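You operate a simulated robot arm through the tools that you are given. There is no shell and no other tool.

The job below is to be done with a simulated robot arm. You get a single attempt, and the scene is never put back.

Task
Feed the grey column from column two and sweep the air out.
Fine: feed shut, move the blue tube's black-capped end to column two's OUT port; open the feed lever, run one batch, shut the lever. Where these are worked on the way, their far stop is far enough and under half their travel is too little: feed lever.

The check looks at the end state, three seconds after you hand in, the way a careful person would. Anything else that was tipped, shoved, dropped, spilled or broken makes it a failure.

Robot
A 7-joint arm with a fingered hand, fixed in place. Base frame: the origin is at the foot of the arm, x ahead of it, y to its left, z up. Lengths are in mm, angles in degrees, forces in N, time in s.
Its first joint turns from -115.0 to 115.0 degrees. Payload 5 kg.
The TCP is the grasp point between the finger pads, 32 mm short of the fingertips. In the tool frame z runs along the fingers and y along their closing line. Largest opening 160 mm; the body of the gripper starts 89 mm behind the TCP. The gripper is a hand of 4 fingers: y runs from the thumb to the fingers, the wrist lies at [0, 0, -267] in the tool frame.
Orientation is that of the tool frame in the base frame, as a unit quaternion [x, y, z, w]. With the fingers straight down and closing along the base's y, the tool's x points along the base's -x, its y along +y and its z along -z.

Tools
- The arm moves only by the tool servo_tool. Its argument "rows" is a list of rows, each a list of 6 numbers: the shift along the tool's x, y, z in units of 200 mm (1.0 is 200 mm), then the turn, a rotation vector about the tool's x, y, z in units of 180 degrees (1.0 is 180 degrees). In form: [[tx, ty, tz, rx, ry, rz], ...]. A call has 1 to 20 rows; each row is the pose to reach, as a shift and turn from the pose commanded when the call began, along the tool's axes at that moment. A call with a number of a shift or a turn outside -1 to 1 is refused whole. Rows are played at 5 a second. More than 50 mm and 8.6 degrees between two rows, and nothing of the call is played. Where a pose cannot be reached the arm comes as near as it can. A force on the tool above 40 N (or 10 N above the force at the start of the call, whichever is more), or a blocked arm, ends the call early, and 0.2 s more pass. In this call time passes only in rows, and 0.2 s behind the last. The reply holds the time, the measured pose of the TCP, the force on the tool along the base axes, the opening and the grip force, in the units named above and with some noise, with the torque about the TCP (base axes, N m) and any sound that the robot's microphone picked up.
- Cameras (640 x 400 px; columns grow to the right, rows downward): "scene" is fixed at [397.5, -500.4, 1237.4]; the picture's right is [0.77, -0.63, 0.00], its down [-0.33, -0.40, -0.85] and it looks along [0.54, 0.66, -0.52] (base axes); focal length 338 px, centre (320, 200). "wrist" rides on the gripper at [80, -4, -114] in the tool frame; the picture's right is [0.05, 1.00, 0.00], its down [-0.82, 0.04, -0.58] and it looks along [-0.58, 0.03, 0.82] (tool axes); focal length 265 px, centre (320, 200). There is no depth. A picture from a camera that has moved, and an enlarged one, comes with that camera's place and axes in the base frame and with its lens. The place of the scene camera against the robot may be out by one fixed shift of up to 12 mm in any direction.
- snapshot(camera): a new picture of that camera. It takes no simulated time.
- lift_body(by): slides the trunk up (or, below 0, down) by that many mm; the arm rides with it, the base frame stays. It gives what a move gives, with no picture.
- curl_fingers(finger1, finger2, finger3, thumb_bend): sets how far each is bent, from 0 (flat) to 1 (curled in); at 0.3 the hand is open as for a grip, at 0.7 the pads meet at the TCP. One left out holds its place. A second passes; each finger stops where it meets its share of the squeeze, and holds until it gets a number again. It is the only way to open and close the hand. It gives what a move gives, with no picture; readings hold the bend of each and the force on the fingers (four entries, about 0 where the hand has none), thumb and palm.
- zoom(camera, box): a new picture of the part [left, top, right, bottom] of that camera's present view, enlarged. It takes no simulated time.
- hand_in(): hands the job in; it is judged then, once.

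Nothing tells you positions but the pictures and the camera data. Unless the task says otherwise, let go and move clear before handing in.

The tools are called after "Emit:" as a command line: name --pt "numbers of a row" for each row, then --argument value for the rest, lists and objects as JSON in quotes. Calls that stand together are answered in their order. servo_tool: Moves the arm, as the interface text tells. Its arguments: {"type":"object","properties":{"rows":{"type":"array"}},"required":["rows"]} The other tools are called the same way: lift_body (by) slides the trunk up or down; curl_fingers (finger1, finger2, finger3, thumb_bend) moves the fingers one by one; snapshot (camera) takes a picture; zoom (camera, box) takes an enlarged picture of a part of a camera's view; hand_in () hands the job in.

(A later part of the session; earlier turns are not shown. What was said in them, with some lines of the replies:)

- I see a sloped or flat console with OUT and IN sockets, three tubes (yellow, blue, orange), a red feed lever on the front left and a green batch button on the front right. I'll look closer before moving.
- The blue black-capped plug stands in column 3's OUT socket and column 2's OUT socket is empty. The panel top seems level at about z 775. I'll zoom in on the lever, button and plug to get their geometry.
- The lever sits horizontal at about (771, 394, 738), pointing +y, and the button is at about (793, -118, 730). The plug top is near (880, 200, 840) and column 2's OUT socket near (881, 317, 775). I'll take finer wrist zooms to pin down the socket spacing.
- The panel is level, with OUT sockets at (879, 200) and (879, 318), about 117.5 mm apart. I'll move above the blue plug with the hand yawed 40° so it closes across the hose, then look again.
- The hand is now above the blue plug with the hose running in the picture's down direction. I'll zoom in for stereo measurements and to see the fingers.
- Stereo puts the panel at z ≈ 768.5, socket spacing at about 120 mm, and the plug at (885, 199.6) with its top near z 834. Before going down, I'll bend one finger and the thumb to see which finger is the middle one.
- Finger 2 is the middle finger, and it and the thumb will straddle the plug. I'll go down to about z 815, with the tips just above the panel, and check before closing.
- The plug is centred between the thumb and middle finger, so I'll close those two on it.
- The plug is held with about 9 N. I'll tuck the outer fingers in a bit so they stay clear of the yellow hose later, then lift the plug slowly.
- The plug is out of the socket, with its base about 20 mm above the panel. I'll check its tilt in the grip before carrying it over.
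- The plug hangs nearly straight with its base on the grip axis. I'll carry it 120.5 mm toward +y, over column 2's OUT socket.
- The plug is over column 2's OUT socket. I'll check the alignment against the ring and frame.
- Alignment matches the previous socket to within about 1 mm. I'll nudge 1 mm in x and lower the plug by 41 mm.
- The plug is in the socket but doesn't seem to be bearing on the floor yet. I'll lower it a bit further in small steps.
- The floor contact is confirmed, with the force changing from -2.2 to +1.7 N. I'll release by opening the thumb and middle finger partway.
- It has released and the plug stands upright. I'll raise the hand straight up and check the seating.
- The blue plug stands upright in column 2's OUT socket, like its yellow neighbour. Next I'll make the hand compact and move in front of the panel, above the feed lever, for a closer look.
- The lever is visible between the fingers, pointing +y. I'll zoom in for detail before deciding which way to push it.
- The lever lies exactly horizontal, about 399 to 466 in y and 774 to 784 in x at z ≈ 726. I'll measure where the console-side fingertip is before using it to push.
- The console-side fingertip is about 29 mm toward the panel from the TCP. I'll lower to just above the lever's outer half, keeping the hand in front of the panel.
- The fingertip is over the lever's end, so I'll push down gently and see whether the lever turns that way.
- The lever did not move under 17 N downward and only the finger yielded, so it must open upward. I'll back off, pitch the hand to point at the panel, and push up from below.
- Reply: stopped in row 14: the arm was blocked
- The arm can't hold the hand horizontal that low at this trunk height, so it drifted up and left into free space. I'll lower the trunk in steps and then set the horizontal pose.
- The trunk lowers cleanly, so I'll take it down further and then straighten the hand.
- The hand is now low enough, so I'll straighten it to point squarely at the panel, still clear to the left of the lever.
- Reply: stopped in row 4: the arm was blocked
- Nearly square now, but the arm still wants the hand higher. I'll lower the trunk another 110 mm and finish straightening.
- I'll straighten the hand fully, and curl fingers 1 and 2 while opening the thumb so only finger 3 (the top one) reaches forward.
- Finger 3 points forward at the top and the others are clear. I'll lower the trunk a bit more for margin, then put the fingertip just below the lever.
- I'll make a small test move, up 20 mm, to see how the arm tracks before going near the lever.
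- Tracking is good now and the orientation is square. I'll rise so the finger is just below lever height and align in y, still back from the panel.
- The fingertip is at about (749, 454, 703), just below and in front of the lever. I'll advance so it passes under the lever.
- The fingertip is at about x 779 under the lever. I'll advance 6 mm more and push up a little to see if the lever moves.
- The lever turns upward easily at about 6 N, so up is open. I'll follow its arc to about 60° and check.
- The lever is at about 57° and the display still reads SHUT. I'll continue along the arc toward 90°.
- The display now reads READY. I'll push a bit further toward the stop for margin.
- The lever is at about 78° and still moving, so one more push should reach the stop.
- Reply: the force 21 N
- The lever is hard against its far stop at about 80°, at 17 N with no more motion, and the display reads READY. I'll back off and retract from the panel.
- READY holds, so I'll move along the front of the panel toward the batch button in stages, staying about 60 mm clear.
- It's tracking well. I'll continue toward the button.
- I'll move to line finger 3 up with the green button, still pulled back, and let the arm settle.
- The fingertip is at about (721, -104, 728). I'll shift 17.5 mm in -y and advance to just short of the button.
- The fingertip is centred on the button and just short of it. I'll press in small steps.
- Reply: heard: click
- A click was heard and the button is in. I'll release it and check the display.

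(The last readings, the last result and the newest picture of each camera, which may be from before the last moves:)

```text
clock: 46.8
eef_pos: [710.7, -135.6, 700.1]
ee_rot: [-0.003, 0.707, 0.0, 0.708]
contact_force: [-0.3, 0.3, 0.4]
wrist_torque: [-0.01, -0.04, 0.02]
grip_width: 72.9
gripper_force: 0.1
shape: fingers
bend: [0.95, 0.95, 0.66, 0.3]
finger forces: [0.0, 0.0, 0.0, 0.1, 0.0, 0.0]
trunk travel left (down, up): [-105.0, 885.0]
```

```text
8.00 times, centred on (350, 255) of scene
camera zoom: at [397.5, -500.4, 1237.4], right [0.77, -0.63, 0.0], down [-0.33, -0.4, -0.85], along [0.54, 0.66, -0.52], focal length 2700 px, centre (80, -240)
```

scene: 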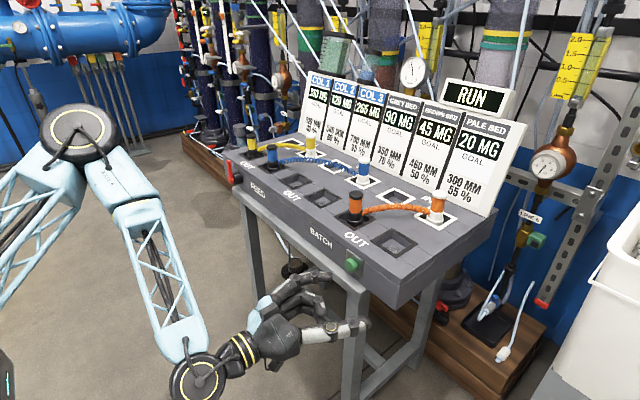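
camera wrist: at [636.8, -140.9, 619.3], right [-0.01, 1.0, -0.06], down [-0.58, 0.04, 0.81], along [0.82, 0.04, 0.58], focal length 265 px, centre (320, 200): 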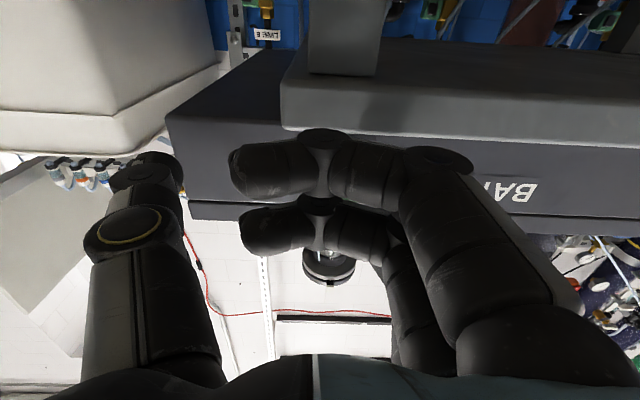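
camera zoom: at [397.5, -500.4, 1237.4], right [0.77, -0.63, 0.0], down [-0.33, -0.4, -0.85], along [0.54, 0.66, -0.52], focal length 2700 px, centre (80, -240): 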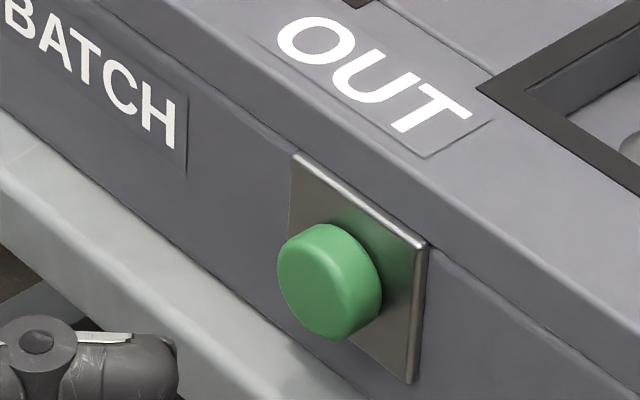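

The display shows RUN and the gauge has risen, so the batch is running. I'll return toward the lever while watching the display.

Emit:
servo_tool --pt "0 0.05 -0.09 0 0 0" --pt "0 0.2 -0.1 0 0 0" --pt "0 0.38 -0.1 0 0 0" --pt "0 0.56 -0.1 0 0 0" --pt "0 0.74 -0.1 0 0 0" --pt "0 0.9 -0.1 0 0 0" --pt "0 0.98 -0.1 0 0 0"

Emit:
zoom --camera "scene" --box '[290, 60, 530, 210]'

```text
clock: 48.4
eef_pos: [689.0, 62.7, 699.8]
ee_rot: [-0.003, 0.707, 0.001, 0.708]
contact_force: [-0.5, 0.0, 0.2]
wrist_torque: [0.02, 0.0, 0.04]
grip_width: 72.8
gripper_force: 0.1
shape: fingers
bend: [0.95, 0.95, 0.66, 0.3]
finger forces: [0.1, 0.0, 0.1, 0.0, 0.0, 0.0]
trunk travel left (down, up): [-105.0, 885.0]
```

```text
2.67 times, centred on (410, 135) of scene
camera zoom: at [397.5, -500.4, 1237.4], right [0.77, -0.63, 0.0], down [-0.33, -0.4, -0.85], along [0.54, 0.66, -0.52], focal length 900 px, centre (80, 373)
```

zoom: 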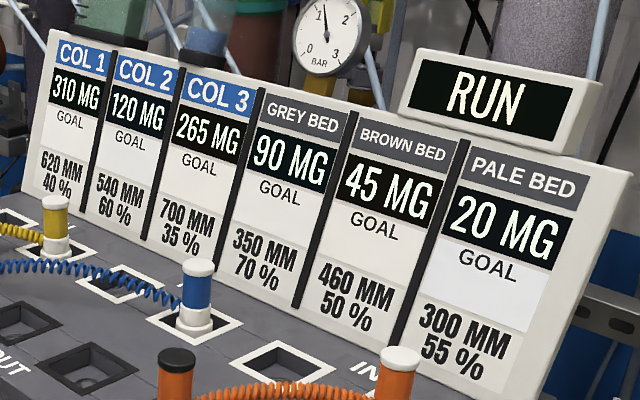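

The batch is still running, so I'll carry on toward the lever side.

Emit:
servo_tool --pt "0 0.15 0 0 0 0" --pt "0 0.33 0 0 0 0" --pt "0 0.51 0 0 0 0" --pt "0 0.69 0 0 0 0" --pt "0 0.85 0 0 0 0" --pt "0 0.95 0 0 0 0"

Emit:
zoom --camera "scene" --box '[290, 60, 530, 210]'

```text
clock: 49.8
eef_pos: [688.1, 251.5, 699.1]
ee_rot: [-0.003, 0.706, -0.001, 0.708]
contact_force: [0.5, -0.8, 0.4]
wrist_torque: [-0.03, 0.0, 0.01]
grip_width: 72.6
gripper_force: 0.0
shape: fingers
bend: [0.95, 0.95, 0.66, 0.3]
finger forces: [0.0, 0.0, 0.0, 0.0, 0.0, 0.1]
trunk travel left (down, up): [-105.0, 885.0]
```

```text
2.67 times, centred on (410, 135) of scene
camera zoom: at [397.5, -500.4, 1237.4], right [0.77, -0.63, 0.0], down [-0.33, -0.4, -0.85], along [0.54, 0.66, -0.52], focal length 900 px, centre (80, 373)
```

zoom: 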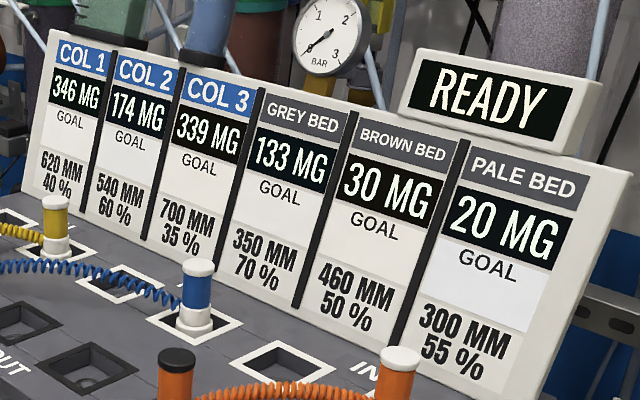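

The batch finished: the readings updated, the gauge dropped and the display is back to READY. Next I'll put finger 3 on the -y side of the raised lever to swing it back down to shut.

Emit:
servo_tool --pt "-0.1 0.12 0 0 0 0" --pt "-0.18 0.28 0 0 0 0" --pt "-0.24 0.44 0 0 0 0" --pt "-0.265 0.5475 0 0 0 0" --pt "-0.265 0.5475 0 0 0 0" --pt "-0.265 0.5475 0 0 0 0"

Emit:
zoom --camera "scene" --box '[190, 130, 286, 190]'

```text
clock: 51.2
eef_pos: [687.2, 359.7, 751.2]
ee_rot: [-0.003, 0.706, 0.0, 0.708]
contact_force: [-1.0, 0.5, -0.8]
wrist_torque: [-0.04, -0.02, -0.02]
grip_width: 72.6
gripper_force: 0.0
shape: fingers
bend: [0.95, 0.95, 0.66, 0.3]
finger forces: [0.0, 0.0, 0.1, 0.1, 0.0, 0.0]
trunk travel left (down, up): [-105.0, 885.0]
```

```text
6.67 times, centred on (238, 160) of scene
camera zoom: at [397.5, -500.4, 1237.4], right [0.77, -0.63, 0.0], down [-0.33, -0.4, -0.85], along [0.54, 0.66, -0.52], focal length 2250 px, centre (867, 467)
```

zoom: 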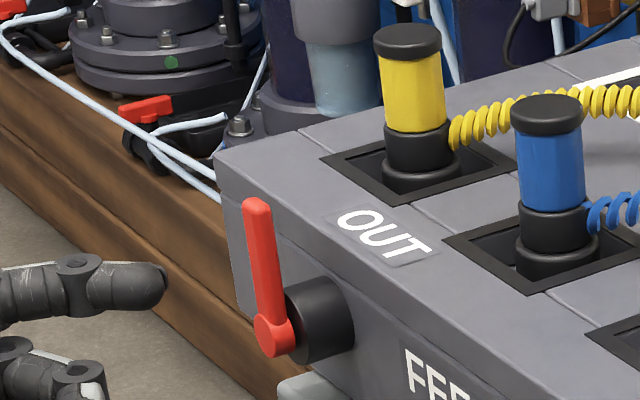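

The lever stands at about 82° and the finger is clear on its -y side. I'll advance so the finger overlaps the lever in x without touching it.

Emit:
servo_tool --pt "0.02 0 0.08 0 0 0" --pt "0.03 0 0.18 0 0 0" --pt "0.03 0 0.27 0 0 0" --pt "0.03 0 0.33 0 0 0" --pt "0.03 0 0.33 0 0 0"

Emit:
zoom --camera "scene" --box '[190, 130, 286, 190]'

```text
clock: 52.4
eef_pos: [753.5, 360.3, 744.7]
ee_rot: [-0.002, 0.707, 0.0, 0.708]
contact_force: [-2.2, -2.0, -0.8]
wrist_torque: [0.05, -0.05, 0.03]
grip_width: 72.7
gripper_force: 2.4
shape: fingers
bend: [0.95, 0.95, 0.68, 0.3]
finger forces: [0.0, 0.1, 3.5, 0.0, 0.0, 0.1]
trunk travel left (down, up): [-105.0, 885.0]
```

```text
6.67 times, centred on (238, 160) of scene
camera zoom: at [397.5, -500.4, 1237.4], right [0.77, -0.63, 0.0], down [-0.33, -0.4, -0.85], along [0.54, 0.66, -0.52], focal length 2250 px, centre (867, 467)
```

zoom: 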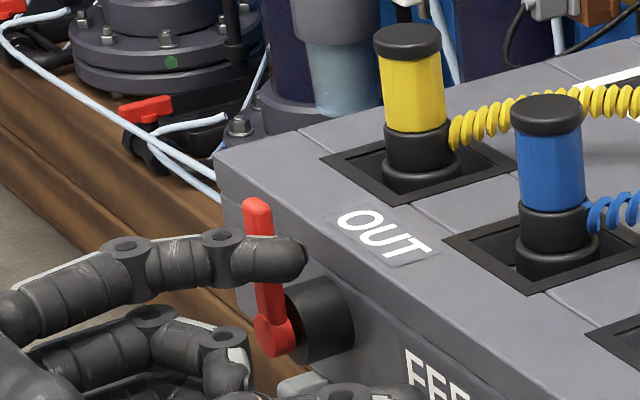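

The finger's back is lightly touching the lever. I'll push +y along the arc to about 45° and check.

Emit:
servo_tool --pt "0.002 0.025 0 0 0 0" --pt "0.008 0.05 0 0 0 0" --pt "0.016 0.075 0 0 0 0" --pt "0.026 0.098 0 0 0 0" --pt "0.038 0.118 0 0 0 0" --pt "0.045 0.126 0 0 0 0"

Emit:
zoom --camera "scene" --box '[190, 130, 286, 190]'

```text
clock: 53.8
eef_pos: [753.4, 387.0, 735.4]
ee_rot: [-0.003, 0.706, 0.001, 0.708]
contact_force: [-8.5, -7.1, 6.5]
wrist_torque: [0.32, -0.4, 0.0]
grip_width: 72.9
gripper_force: 6.1
shape: fingers
bend: [0.95, 0.95, 0.71, 0.3]
finger forces: [0.0, 0.0, 12.1, 0.0, 0.1, 0.1]
trunk travel left (down, up): [-105.0, 885.0]
```

```text
6.67 times, centred on (238, 160) of scene
camera zoom: at [397.5, -500.4, 1237.4], right [0.77, -0.63, 0.0], down [-0.33, -0.4, -0.85], along [0.54, 0.66, -0.52], focal length 2250 px, centre (867, 467)
```

zoom: 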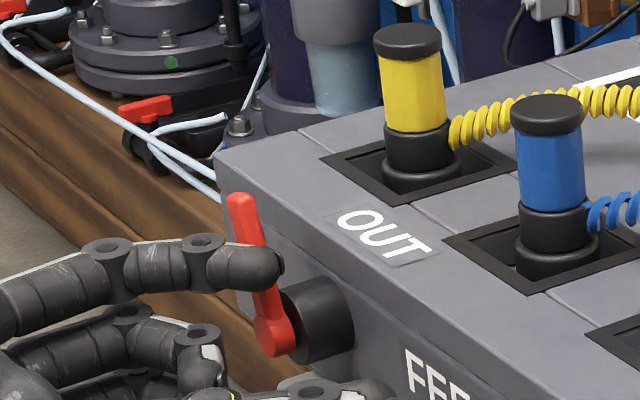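

The lever came down to about 71°, but my finger slid low on it near the hub. I'll move back up along the lever for more leverage while continuing to push +y.

Emit:
servo_tool --pt "-0.03 0.0 0 0 0 0" --pt "-0.06 0.02 0 0 0 0" --pt "-0.07 0.06 0 0 0 0" --pt "-0.065 0.1 0 0 0 0" --pt "-0.05 0.135 0 0 0 0" --pt "-0.03 0.165 0 0 0 0"

Emit:
zoom --camera "scene" --box '[190, 130, 286, 190]'

```text
clock: 55.2
eef_pos: [753.6, 418.4, 743.2]
ee_rot: [-0.002, 0.706, 0.0, 0.708]
contact_force: [-4.2, -5.0, 2.6]
wrist_torque: [0.17, -0.16, 0.02]
grip_width: 72.6
gripper_force: 3.8
shape: fingers
bend: [0.95, 0.95, 0.71, 0.3]
finger forces: [0.0, 0.0, 7.4, 0.0, 0.0, 0.0]
trunk travel left (down, up): [-105.0, 885.0]
```

```text
6.67 times, centred on (238, 160) of scene
camera zoom: at [397.5, -500.4, 1237.4], right [0.77, -0.63, 0.0], down [-0.33, -0.4, -0.85], along [0.54, 0.66, -0.52], focal length 2250 px, centre (867, 467)
```

zoom: 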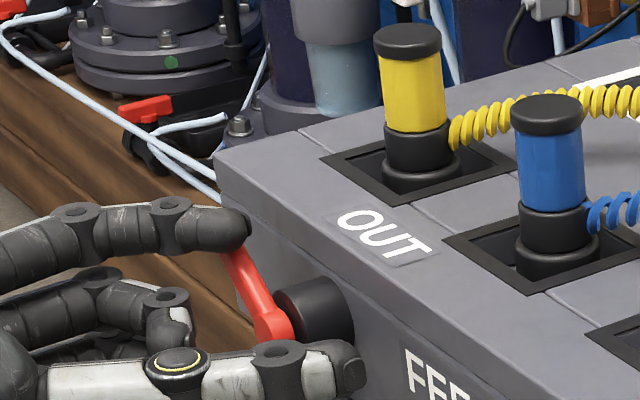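

The lever is at about 50°. From here I'll push mostly down along the arc.

Emit:
servo_tool --pt "0.02 0.015 0 0 0 0" --pt "0.04 0.03 0 0 0 0" --pt "0.065 0.04 0 0 0 0" --pt "0.0925 0.05 0 0 0 0" --pt "0.115 0.058 0 0 0 0" --pt "0.135 0.062 0 0 0 0"

Emit:
zoom --camera "scene" --box '[190, 130, 286, 190]'

Emit:
zoom --camera "scene" --box '[430, 70, 526, 130]'

```text
clock: 56.6
eef_pos: [752.3, 431.1, 715.9]
ee_rot: [-0.003, 0.706, 0.0, 0.708]
contact_force: [-2.4, -3.4, 5.7]
wrist_torque: [0.13, -0.11, -0.04]
grip_width: 72.6
gripper_force: 2.9
shape: fingers
bend: [0.95, 0.95, 0.7, 0.3]
finger forces: [0.0, 0.0, 5.6, 0.1, 0.1, 0.0]
trunk travel left (down, up): [-105.0, 885.0]
```

```text
6.67 times, centred on (238, 160) of scene
camera zoom: at [397.5, -500.4, 1237.4], right [0.77, -0.63, 0.0], down [-0.33, -0.4, -0.85], along [0.54, 0.66, -0.52], focal length 2250 px, centre (867, 467)
```

zoom: 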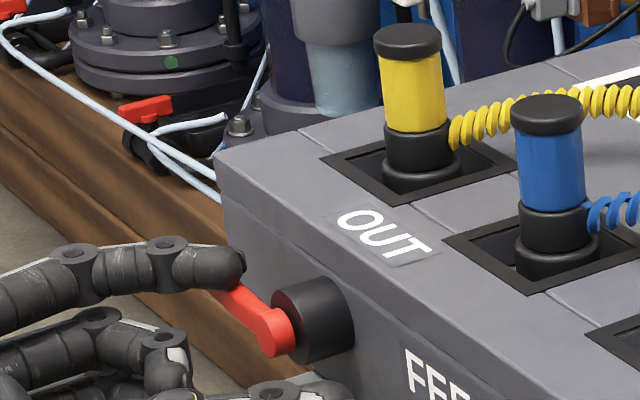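

```text
6.67 times, centred on (478, 100) of scene
camera zoom: at [397.5, -500.4, 1237.4], right [0.77, -0.63, 0.0], down [-0.33, -0.4, -0.85], along [0.54, 0.66, -0.52], focal length 2250 px, centre (-733, 867)
```

zoom: 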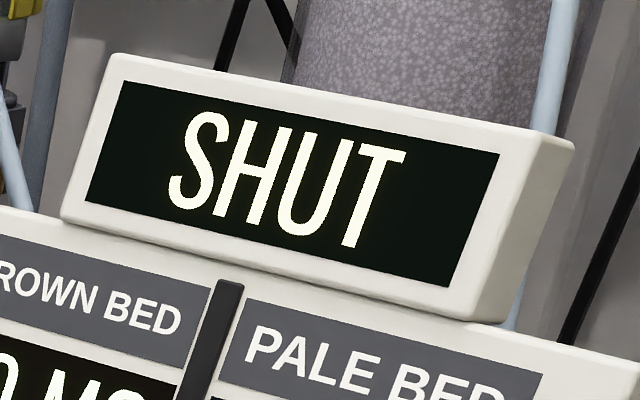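

The display reads SHUT. I'll push the lever the last bit down to its stop in small steps.

Emit:
servo_tool --pt "0.015 0.002 0 0 0 0" --pt "0.03 0.004 0 0 0 0" --pt "0.042 0.005 0 0 0 0"

Emit:
zoom --camera "scene" --box '[190, 130, 286, 190]'

```text
clock: 57.4
eef_pos: [752.5, 431.2, 711.5]
ee_rot: [-0.001, 0.704, 0.001, 0.71]
contact_force: [-1.1, -2.6, 31.5]
wrist_torque: [0.42, -0.64, -0.05]
grip_width: 72.6
gripper_force: 15.4
shape: fingers
bend: [0.95, 0.95, 0.69, 0.3]
finger forces: [0.0, 0.0, 30.9, 0.0, 0.0, 0.0]
trunk travel left (down, up): [-105.0, 885.0]
```

```text
6.67 times, centred on (238, 160) of scene
camera zoom: at [397.5, -500.4, 1237.4], right [0.77, -0.63, 0.0], down [-0.33, -0.4, -0.85], along [0.54, 0.66, -0.52], focal length 2250 px, centre (867, 467)
```

zoom: 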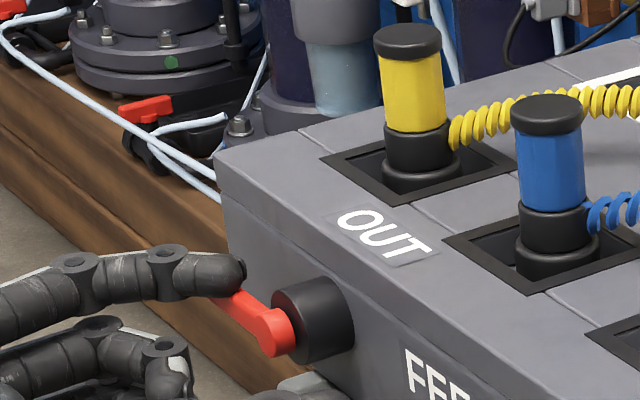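

The lever is at its shut stop, with the force up at 31 N. I'll lift off, retract and check everything.

Emit:
servo_tool --pt "-0.03 0 0 0 0 0" --pt "-0.08 0 0 0 0 0" --pt "-0.14 0 0 0 0 0" --pt "-0.14 0 -0.1 0 0 0" --pt "-0.14 0 -0.25 0 0 0" --pt "-0.14 0 -0.4 0 0 0" --pt "-0.14 0 -0.5 0 0 0"

Emit:
snapshot --camera "scene"

Emit:
zoom --camera "scene" --box '[190, 130, 286, 190]'

Emit:
zoom --camera "scene" --box '[290, 60, 530, 210]'

Emit:
zoom --camera "scene" --box '[225, 115, 385, 215]'

```text
clock: 59.0
eef_pos: [652.3, 432.7, 733.6]
ee_rot: [-0.003, 0.706, 0.0, 0.708]
contact_force: [-0.2, -0.2, -0.1]
wrist_torque: [0.02, -0.02, 0.02]
grip_width: 72.6
gripper_force: 0.1
shape: fingers
bend: [0.95, 0.95, 0.66, 0.3]
finger forces: [0.0, 0.1, 0.0, 0.0, 0.0, 0.0]
trunk travel left (down, up): [-105.0, 885.0]
```

```text
taken
```

scene: 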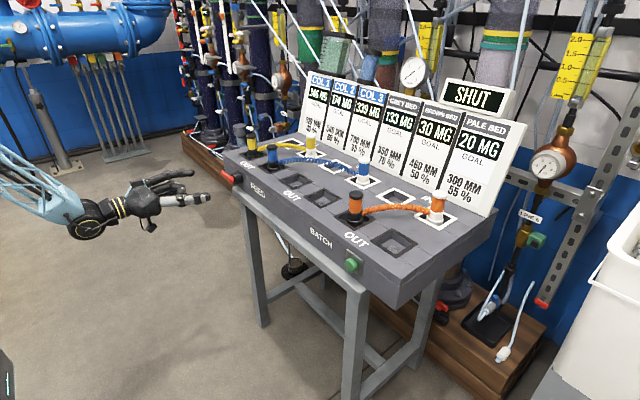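

```text
6.67 times, centred on (238, 160) of scene
camera zoom: at [397.5, -500.4, 1237.4], right [0.77, -0.63, 0.0], down [-0.33, -0.4, -0.85], along [0.54, 0.66, -0.52], focal length 2250 px, centre (867, 467)
```

zoom: 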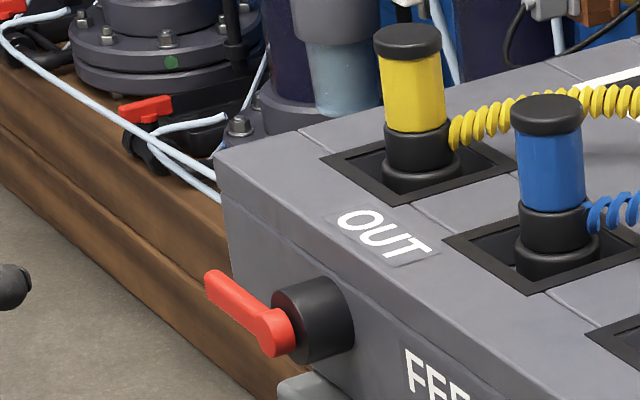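

```text
2.67 times, centred on (410, 135) of scene
camera zoom: at [397.5, -500.4, 1237.4], right [0.77, -0.63, 0.0], down [-0.33, -0.4, -0.85], along [0.54, 0.66, -0.52], focal length 900 px, centre (80, 373)
```

zoom: 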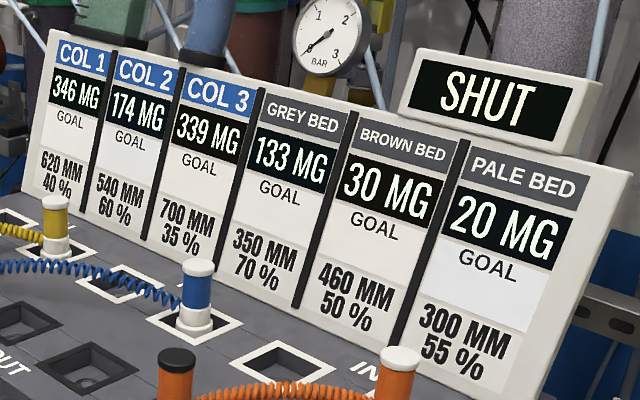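

```text
4.00 times, centred on (305, 165) of scene
camera zoom: at [397.5, -500.4, 1237.4], right [0.77, -0.63, 0.0], down [-0.33, -0.4, -0.85], along [0.54, 0.66, -0.52], focal length 1350 px, centre (380, 340)
```

zoom: 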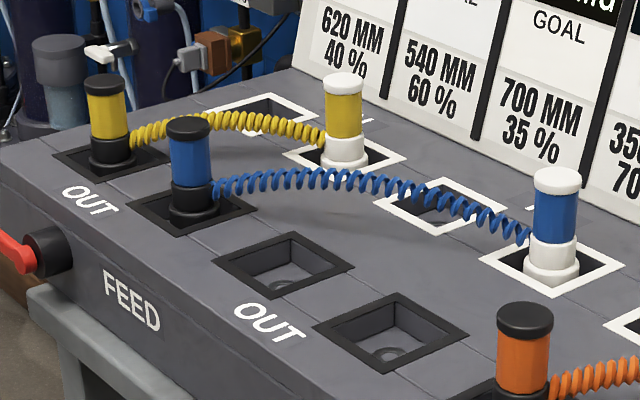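

All the steps are done:
- **Blue tube:** its black-capped end stands upright in column 2's OUT port, and the white end is still in the grey bed's IN port.
- **Batch:** one batch ran to completion.
- **Feed lever:** it is back at its stop and the display reads SHUT.

The hand is clear and nothing else was disturbed, so I'm handing in.

Emit:
hand_in

```text
The job is handed in.
```

The job is handed in, and every step was done. The result of the check has not come back.

- **Blue tube:** with the feed shut, I moved its black-capped end from column three's OUT port to column two's. It stands upright there, and its white end is still in the grey bed's IN port.
- **Feed lever, open:** it opens upward. I pushed it to its far stop and the display read READY.
- **Batch:** I pressed the button once. The display showed RUN, then returned to READY, and the grey bed's reading went from 90 to 133 mg.
- **Feed lever, shut:** I pushed it back down to its stop and the display reads SHUT.

Early on I pushed the lever down with about 17 N to find which way it opens. It was already against its shut stop, so it did not move. The hand was clear of the panel when I handed in, and nothing else looked disturbed in the pictures.
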